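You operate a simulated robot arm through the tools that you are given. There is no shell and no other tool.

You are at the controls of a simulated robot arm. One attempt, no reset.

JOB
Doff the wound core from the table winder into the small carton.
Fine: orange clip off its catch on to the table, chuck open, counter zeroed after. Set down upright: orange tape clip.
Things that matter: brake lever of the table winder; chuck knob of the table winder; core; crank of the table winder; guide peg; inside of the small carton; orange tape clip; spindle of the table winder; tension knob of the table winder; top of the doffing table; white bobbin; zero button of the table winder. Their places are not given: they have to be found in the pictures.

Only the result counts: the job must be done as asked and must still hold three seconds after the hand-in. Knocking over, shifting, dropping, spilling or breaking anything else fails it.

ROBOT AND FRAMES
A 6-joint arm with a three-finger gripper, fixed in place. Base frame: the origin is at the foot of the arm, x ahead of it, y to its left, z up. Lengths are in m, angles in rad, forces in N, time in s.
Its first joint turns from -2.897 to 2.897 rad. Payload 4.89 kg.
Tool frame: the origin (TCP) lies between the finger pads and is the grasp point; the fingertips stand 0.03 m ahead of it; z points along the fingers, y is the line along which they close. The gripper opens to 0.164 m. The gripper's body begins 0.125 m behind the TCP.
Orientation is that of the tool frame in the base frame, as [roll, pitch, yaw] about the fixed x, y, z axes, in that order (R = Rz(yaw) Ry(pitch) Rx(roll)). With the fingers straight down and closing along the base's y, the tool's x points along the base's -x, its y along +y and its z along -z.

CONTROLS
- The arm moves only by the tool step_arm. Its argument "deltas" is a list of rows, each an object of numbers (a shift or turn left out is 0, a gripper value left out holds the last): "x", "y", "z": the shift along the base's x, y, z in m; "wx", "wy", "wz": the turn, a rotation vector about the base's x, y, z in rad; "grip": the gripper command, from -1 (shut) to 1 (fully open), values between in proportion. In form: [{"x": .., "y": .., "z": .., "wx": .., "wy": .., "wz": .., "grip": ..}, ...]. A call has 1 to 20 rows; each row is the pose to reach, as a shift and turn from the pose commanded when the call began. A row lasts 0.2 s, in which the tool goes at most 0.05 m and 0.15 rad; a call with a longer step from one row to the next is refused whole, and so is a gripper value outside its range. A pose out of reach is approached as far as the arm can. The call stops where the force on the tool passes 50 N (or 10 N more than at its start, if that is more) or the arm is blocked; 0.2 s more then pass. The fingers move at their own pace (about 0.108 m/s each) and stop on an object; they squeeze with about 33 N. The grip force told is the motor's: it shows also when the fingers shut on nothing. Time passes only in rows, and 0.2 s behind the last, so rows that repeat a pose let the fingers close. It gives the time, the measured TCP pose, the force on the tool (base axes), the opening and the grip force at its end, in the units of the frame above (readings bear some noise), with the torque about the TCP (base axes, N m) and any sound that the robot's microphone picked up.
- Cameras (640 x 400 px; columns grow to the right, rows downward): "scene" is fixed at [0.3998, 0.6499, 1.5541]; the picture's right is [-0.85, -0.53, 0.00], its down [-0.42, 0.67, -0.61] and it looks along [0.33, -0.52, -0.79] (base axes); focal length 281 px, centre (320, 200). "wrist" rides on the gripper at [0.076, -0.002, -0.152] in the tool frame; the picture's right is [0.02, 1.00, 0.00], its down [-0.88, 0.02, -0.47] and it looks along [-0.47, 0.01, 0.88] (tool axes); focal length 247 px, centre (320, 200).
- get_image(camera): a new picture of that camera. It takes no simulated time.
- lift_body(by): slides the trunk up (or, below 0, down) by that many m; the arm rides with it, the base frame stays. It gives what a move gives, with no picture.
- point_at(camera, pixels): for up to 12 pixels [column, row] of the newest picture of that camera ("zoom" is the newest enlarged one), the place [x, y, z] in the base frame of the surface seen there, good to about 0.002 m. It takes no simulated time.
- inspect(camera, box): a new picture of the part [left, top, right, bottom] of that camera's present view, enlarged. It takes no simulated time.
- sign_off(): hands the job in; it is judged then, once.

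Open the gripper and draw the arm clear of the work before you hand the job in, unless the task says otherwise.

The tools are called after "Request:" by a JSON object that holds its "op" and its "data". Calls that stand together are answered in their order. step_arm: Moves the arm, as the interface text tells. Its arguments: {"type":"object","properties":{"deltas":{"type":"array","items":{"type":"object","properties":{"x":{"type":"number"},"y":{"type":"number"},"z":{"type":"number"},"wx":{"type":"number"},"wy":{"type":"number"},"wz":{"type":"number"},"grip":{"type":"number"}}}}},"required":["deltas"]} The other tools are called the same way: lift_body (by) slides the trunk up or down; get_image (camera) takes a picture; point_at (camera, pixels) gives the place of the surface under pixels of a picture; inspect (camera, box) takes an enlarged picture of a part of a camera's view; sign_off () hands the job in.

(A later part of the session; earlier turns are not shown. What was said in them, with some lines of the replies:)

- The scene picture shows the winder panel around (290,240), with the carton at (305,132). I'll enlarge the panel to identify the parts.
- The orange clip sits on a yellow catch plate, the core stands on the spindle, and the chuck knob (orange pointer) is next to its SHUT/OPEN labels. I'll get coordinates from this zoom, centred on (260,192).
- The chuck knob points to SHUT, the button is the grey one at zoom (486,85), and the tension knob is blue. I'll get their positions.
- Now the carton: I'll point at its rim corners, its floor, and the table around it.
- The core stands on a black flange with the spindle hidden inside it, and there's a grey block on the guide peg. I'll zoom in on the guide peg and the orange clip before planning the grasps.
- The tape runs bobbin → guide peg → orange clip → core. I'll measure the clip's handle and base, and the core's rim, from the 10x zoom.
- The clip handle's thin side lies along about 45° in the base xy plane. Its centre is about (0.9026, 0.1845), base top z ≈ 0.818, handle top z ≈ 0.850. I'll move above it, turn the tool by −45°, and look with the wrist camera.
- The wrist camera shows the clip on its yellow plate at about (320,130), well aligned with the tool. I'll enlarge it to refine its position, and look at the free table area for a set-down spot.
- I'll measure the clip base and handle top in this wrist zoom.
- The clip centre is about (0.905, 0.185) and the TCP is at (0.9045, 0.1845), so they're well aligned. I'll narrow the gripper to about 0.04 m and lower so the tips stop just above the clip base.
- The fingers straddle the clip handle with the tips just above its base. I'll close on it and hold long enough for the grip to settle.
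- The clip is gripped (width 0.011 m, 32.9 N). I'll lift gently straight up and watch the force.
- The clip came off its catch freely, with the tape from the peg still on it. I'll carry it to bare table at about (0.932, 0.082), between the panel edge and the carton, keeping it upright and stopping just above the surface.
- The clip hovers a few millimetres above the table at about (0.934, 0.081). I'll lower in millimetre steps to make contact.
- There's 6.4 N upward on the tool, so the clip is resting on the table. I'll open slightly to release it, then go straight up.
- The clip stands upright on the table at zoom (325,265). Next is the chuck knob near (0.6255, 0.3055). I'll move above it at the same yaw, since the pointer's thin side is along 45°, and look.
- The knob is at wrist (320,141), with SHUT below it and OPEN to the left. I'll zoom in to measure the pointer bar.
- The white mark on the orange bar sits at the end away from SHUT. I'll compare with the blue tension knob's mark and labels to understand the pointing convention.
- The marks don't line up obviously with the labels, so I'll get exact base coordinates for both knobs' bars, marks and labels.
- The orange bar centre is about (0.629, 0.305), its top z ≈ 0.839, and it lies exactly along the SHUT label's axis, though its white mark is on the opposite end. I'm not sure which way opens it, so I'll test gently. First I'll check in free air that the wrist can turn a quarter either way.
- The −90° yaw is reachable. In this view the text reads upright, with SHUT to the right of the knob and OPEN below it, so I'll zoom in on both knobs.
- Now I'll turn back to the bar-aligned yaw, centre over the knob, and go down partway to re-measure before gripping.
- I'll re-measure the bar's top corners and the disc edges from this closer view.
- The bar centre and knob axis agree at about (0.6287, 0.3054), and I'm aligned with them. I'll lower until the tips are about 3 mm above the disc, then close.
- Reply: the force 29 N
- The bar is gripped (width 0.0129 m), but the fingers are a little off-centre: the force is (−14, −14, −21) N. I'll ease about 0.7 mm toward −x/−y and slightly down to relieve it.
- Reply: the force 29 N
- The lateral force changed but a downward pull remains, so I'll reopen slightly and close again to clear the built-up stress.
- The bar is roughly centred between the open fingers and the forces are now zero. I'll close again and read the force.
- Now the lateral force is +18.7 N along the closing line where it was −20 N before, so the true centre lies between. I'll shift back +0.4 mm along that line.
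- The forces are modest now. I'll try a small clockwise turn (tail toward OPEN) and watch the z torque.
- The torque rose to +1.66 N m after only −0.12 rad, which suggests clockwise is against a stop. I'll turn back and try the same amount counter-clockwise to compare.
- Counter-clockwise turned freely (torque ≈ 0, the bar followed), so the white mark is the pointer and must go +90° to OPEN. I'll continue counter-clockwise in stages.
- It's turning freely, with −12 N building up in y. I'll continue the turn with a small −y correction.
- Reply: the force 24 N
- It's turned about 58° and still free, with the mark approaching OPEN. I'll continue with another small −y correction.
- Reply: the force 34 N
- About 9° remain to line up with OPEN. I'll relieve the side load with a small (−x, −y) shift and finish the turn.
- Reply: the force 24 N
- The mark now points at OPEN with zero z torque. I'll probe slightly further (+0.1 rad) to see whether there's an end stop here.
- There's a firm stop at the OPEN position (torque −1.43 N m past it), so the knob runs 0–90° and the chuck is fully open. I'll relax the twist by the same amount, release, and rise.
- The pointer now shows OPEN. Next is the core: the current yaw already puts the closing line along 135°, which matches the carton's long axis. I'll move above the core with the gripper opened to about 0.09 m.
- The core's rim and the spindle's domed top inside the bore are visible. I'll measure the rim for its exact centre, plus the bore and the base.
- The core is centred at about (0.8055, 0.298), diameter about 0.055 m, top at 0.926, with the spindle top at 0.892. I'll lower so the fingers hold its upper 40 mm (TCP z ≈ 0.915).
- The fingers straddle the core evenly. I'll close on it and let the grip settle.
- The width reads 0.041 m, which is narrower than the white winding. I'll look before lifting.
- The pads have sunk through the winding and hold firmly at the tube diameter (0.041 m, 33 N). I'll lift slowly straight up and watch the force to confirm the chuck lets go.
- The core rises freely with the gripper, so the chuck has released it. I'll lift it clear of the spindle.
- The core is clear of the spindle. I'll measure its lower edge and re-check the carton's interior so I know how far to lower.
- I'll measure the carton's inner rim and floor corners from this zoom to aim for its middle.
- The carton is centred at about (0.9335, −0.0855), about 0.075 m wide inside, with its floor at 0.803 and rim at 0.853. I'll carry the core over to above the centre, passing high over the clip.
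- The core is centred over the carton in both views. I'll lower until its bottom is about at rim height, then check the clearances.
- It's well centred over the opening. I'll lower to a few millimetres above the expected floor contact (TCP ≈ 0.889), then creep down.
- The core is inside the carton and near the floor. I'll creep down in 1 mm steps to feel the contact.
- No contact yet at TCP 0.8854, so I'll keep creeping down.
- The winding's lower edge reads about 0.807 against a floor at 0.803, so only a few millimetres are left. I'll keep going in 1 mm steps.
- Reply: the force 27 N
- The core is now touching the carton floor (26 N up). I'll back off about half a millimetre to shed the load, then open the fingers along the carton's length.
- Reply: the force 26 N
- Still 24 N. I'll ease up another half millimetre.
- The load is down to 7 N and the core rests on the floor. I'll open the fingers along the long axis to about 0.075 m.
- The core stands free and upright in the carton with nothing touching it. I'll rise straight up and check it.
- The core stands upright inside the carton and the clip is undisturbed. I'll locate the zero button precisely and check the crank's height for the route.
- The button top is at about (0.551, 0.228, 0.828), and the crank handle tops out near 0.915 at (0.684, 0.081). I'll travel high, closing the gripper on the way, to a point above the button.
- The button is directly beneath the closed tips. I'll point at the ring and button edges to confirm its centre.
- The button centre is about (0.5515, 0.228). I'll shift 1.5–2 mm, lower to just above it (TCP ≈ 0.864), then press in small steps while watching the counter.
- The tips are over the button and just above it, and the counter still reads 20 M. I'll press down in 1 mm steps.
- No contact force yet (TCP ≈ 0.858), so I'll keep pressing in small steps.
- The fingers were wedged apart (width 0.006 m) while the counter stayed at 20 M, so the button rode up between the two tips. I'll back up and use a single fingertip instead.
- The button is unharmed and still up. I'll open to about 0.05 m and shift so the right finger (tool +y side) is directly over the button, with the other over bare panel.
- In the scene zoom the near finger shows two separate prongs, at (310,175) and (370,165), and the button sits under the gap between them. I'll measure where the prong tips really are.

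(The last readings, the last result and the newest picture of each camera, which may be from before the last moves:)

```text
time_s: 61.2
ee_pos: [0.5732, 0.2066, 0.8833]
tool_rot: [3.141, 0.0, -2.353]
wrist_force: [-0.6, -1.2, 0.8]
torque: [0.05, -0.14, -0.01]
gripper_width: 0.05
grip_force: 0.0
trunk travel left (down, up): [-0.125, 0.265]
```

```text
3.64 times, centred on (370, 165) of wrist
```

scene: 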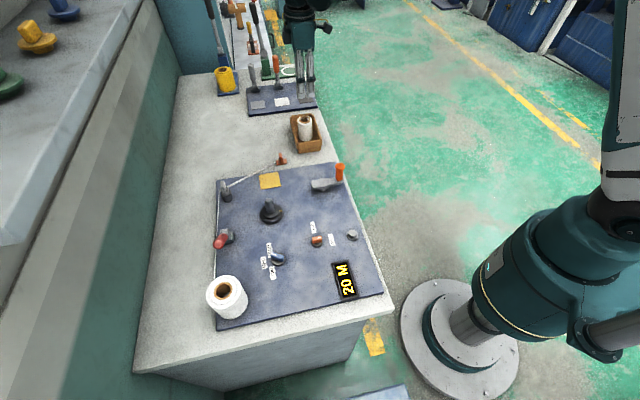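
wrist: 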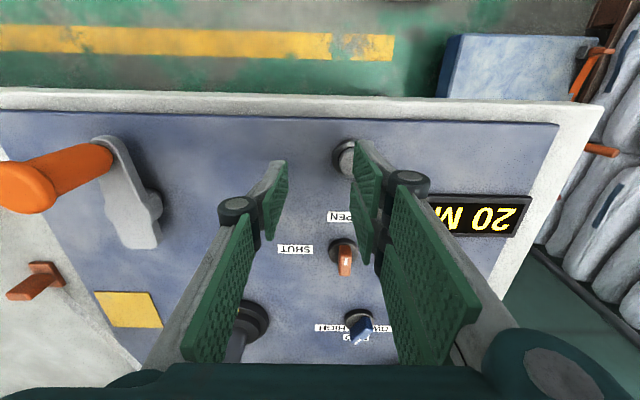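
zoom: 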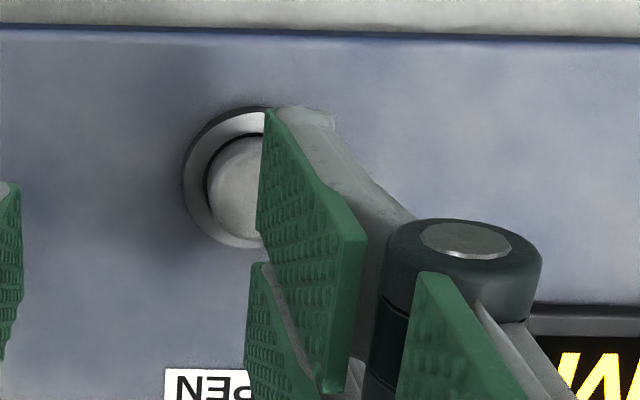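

The gripper has two prongs on the +y side and one central finger on the −y side, so the button slipped between them. I'll use the single −y finger instead: narrow to 0.03 m and shift so that finger is centred over the button.

Request:
{"op": "step_arm", "data": {"deltas": [{"z": 0.015, "grip": -0.634}, {"x": -0.0177, "y": 0.0177, "z": 0.015, "grip": -0.634}, {"x": -0.0355, "y": 0.0354, "z": 0.015}, {"x": -0.0355, "y": 0.0354, "z": 0.0}, {"x": -0.0355, "y": 0.0354, "z": 0.0}]}}

Request:
{"op": "inspect", "data": {"camera": "wrist", "box": [250, 100, 400, 220]}}

Request:
{"op": "inspect", "data": {"camera": "scene", "box": [330, 190, 380, 250]}}

```text
time_s: 62.4
ee_pos: [0.5386, 0.242, 0.8836]
tool_rot: [3.141, -0.001, -2.354]
wrist_force: [-0.9, -0.1, 0.6]
torque: [0.03, -0.05, -0.01]
gripper_width: 0.03
grip_force: 0.0
trunk travel left (down, up): [-0.125, 0.265]
```

```text
3.33 times, centred on (325, 160) of wrist
```

zoom: 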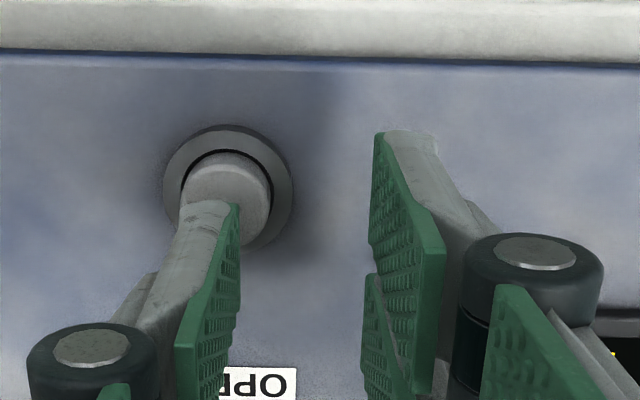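

```text
6.67 times, centred on (355, 220) of scene
```

zoom: 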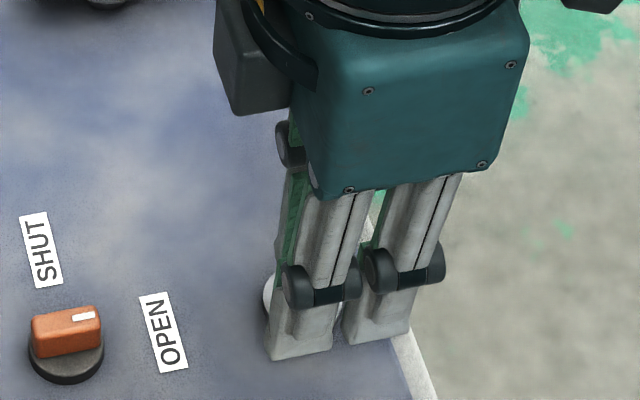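

I'll verify the button's centre relative to the finger using points on the visible ring and button top in the wrist view.

Request:
{"op": "inspect", "data": {"camera": "wrist", "box": [270, 120, 350, 190]}}

Request:
{"op": "point_at", "data": {"camera": "zoom", "pixels": [[225, 190], [300, 190], [165, 190], [225, 120], [130, 190], [345, 190], [225, 95], [280, 240], [225, 160], [320, 240]]}}

```text
5.71 times, centred on (310, 155) of wrist
```

zoom: 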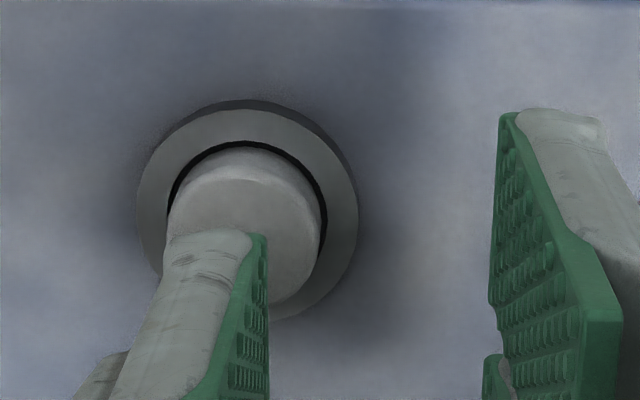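

```text
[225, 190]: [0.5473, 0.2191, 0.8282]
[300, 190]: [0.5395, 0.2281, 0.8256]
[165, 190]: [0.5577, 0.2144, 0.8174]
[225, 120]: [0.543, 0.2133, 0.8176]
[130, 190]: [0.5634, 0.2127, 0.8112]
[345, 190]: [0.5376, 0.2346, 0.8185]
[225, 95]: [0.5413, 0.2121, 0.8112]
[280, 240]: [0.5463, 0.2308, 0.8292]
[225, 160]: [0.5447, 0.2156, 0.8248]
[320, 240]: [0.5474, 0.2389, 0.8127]
```

The refined button centre is about (0.549, 0.2255), so I'll nudge (−0.002, −0.0035) and lower to just above it.

Request:
{"op": "step_arm", "data": {"deltas": [{"x": -0.0021, "y": -0.0035, "z": -0.01}, {"x": -0.0021, "y": -0.0035, "z": -0.02}, {"x": -0.0021, "y": -0.0035, "z": -0.024}]}}

Request:
{"op": "inspect", "data": {"camera": "wrist", "box": [250, 120, 350, 220]}}

Request:
{"op": "inspect", "data": {"camera": "scene", "box": [320, 195, 400, 305]}}

```text
time_s: 63.2
ee_pos: [0.5363, 0.2391, 0.8601]
tool_rot: [3.141, -0.001, -2.353]
wrist_force: [0.4, 0.6, 0.1]
torque: [0.0, 0.0, 0.01]
gripper_width: 0.0299
grip_force: 0.1
trunk travel left (down, up): [-0.125, 0.265]
```

```text
4.00 times, centred on (300, 170) of wrist
```

zoom: 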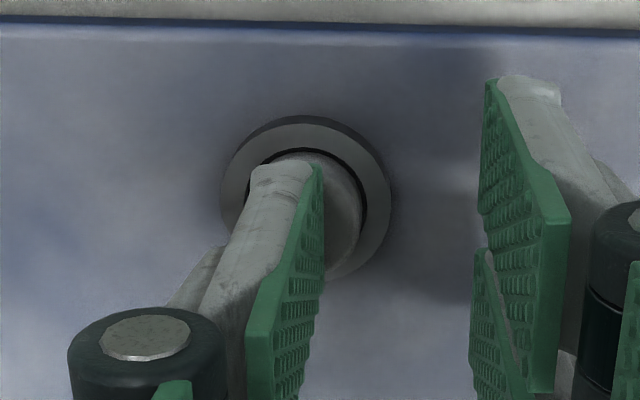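

```text
3.64 times, centred on (360, 250) of scene
```

zoom: 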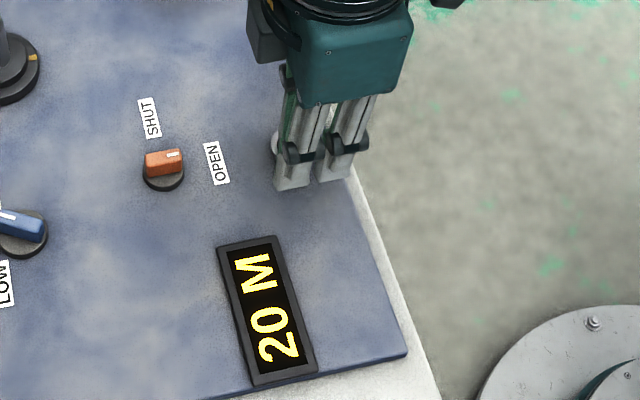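

The finger is on the button's top area. With a 1 mm nudge I'll press down in 1 mm steps and watch the force and the counter.

Request:
{"op": "step_arm", "data": {"deltas": [{"x": -0.001, "y": 0.001, "z": -0.001}, {"x": -0.001, "y": 0.001, "z": -0.002}, {"x": -0.001, "y": 0.001, "z": -0.003}, {"x": -0.001, "y": 0.001, "z": -0.004}]}}

Request:
{"op": "inspect", "data": {"camera": "scene", "box": [320, 195, 400, 305]}}

```text
time_s: 64.2
ee_pos: [0.5349, 0.2398, 0.8562]
tool_rot: [3.141, 0.0, -2.354]
wrist_force: [0.8, 0.0, 1.1]
torque: [-0.02, -0.04, -0.01]
gripper_width: 0.0303
grip_force: 0.0
trunk travel left (down, up): [-0.125, 0.265]
```

```text
3.64 times, centred on (360, 250) of scene
```

zoom: 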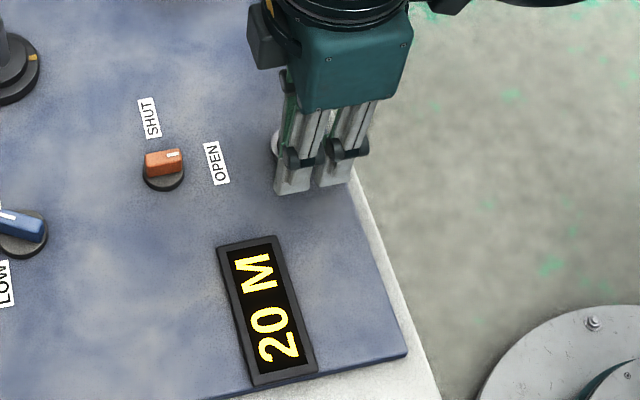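

There's barely any contact (1 N) at TCP 0.856. I'll press further in 1 mm steps.

Request:
{"op": "step_arm", "data": {"deltas": [{"z": -0.001}, {"z": -0.002}, {"z": -0.003}]}}

Request:
{"op": "inspect", "data": {"camera": "scene", "box": [320, 195, 400, 305]}}

```text
time_s: 65.0
ee_pos: [0.536, 0.24, 0.8528]
tool_rot: [3.141, -0.001, -2.354]
wrist_force: [-0.3, 0.6, 3.8]
torque: [0.02, -0.02, 0.0]
gripper_width: 0.0295
grip_force: 0.1
trunk travel left (down, up): [-0.125, 0.265]
heard: click
```

```text
3.64 times, centred on (360, 250) of scene
```

zoom: 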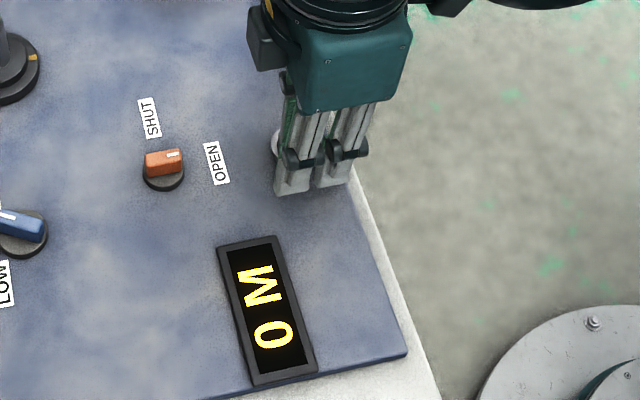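

The click sounded and the counter reads 0 M. I'll lift straight off the button and draw the arm clear.

Request:
{"op": "step_arm", "data": {"deltas": [{"z": 0.005}, {"z": 0.02}, {"z": 0.05}, {"z": 0.09}, {"z": 0.13}, {"z": 0.17}, {"z": 0.21}, {"x": -0.03, "y": -0.03, "z": 0.24}, {"x": -0.06, "y": -0.06, "z": 0.26}, {"x": -0.09, "y": -0.09, "z": 0.28, "grip": 0.3}, {"x": -0.11, "y": -0.12, "z": 0.3, "grip": 0.5}]}}

Request:
{"op": "get_image", "data": {"camera": "scene"}}

Request:
{"op": "inspect", "data": {"camera": "scene", "box": [200, 155, 400, 335]}}

Request:
{"op": "inspect", "data": {"camera": "scene", "box": [255, 95, 345, 185]}}

```text
refused: row 8 steps farther than a row can; nothing moved
```

```text
taken
```

scene: 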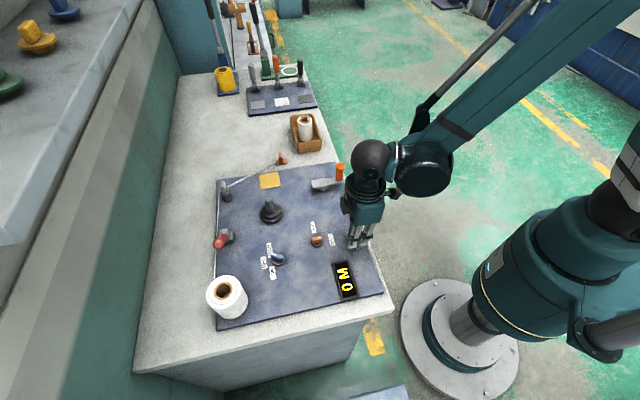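

```text
2.22 times, centred on (300, 245) of scene
```

zoom: 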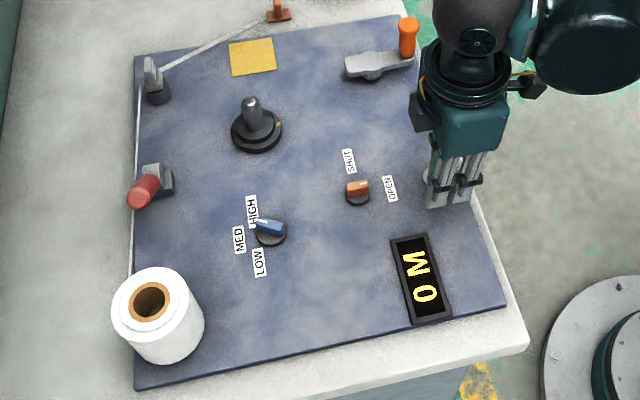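

```text
4.44 times, centred on (300, 140) of scene
```

zoom: 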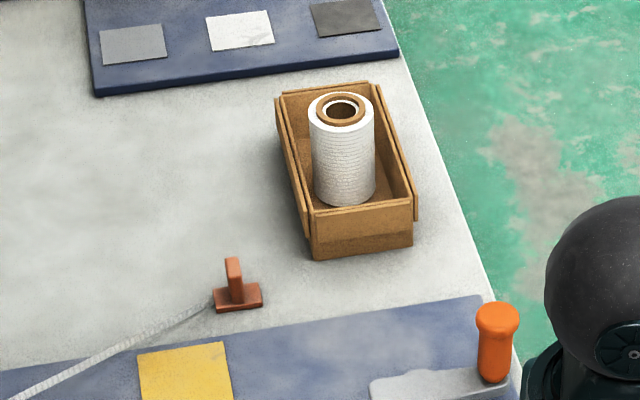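

That call was refused because one step was too long. I'll redo the retreat with shorter steps: straight up first, then back toward the base, opening the gripper at height.

Request:
{"op": "step_arm", "data": {"deltas": [{"z": 0.005}, {"z": 0.02}, {"z": 0.05}, {"z": 0.09}, {"z": 0.13}, {"z": 0.17}, {"z": 0.21}, {"z": 0.25}, {"x": -0.02, "y": -0.02, "z": 0.27, "grip": 0.0}, {"x": -0.045, "y": -0.045, "z": 0.28, "grip": 0.3}, {"x": -0.07, "y": -0.07, "z": 0.29, "grip": 0.6}, {"x": -0.07, "y": -0.07, "z": 0.29, "grip": 0.6}]}}

Request:
{"op": "get_image", "data": {"camera": "scene"}}

Request:
{"op": "inspect", "data": {"camera": "scene", "box": [200, 155, 400, 335]}}

Request:
{"op": "inspect", "data": {"camera": "scene", "box": [255, 95, 345, 185]}}

```text
time_s: 67.6
ee_pos: [0.4637, 0.1698, 1.1435]
tool_rot: [3.141, 0.001, -2.354]
wrist_force: [-0.1, -0.3, -0.3]
torque: [-0.01, -0.05, 0.02]
gripper_width: 0.1311
grip_force: 0.1
trunk travel left (down, up): [-0.125, 0.265]
```

```text
taken
```

scene: 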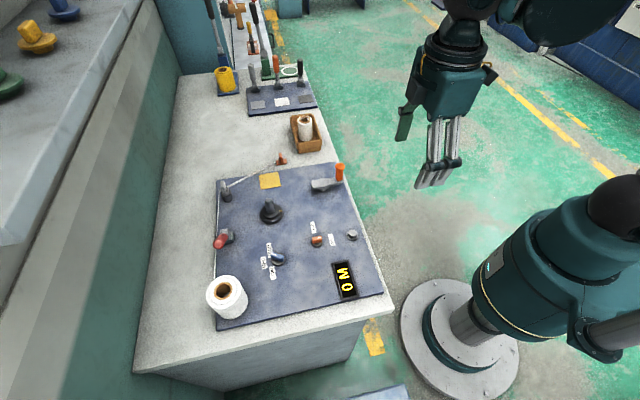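

```text
2.22 times, centred on (300, 245) of scene
```

zoom: 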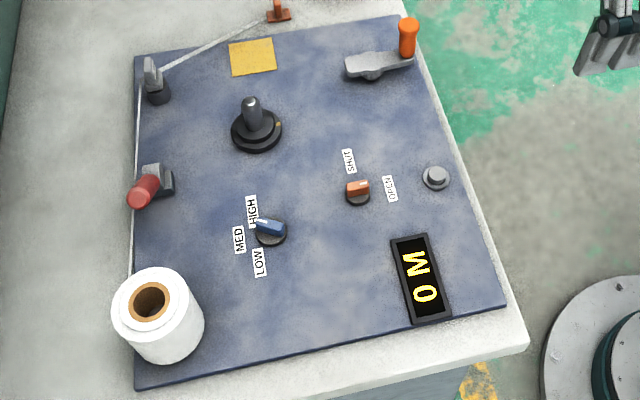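

```text
4.44 times, centred on (300, 140) of scene
```

zoom: 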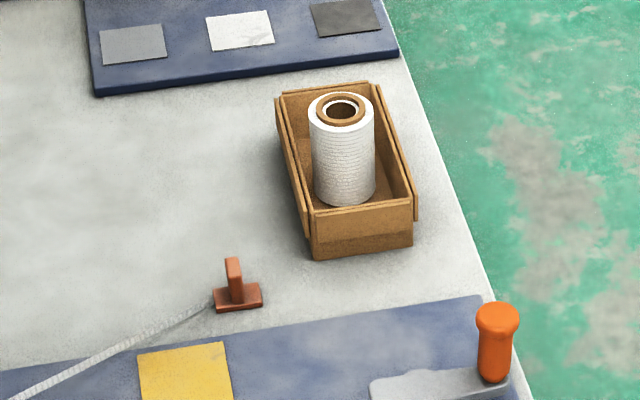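

Final state: the clip is upright on the table, the chuck points to OPEN, the core stands in the carton, and the counter reads 0 M. The brake, tension knob, crank and bobbin look unchanged, and the arm is clear with the gripper open, so I'm handing in.

Request:
{"op": "sign_off", "data": {}}

```text
The job is handed in.
```

The job is done and handed in: the wound core is off the winder and standing upright in the small carton. I haven't seen the judging result.

- **Orange clip:** it came off its catch and stands upright on bare table between the winder panel and the carton, with its tape still attached.
- **Chuck:** the knob is turned a quarter turn to its stop at OPEN. Its white mark is the pointer, and it only turned counter-clockwise.
- **Core:** it rests on the carton floor near the middle and sticks up about 4 cm above the rim. By my measurements its centre is only a few millimetres below the rim.
- **Counter:** it was zeroed after the core was off and reads 0 M. My first press, with both fingers closed, didn't register. A second press with a single finger clicked.

In the last pictures the brake lever, tension knob, crank, bobbin and carton looked unmoved. The arm is clear of the work with the gripper open.
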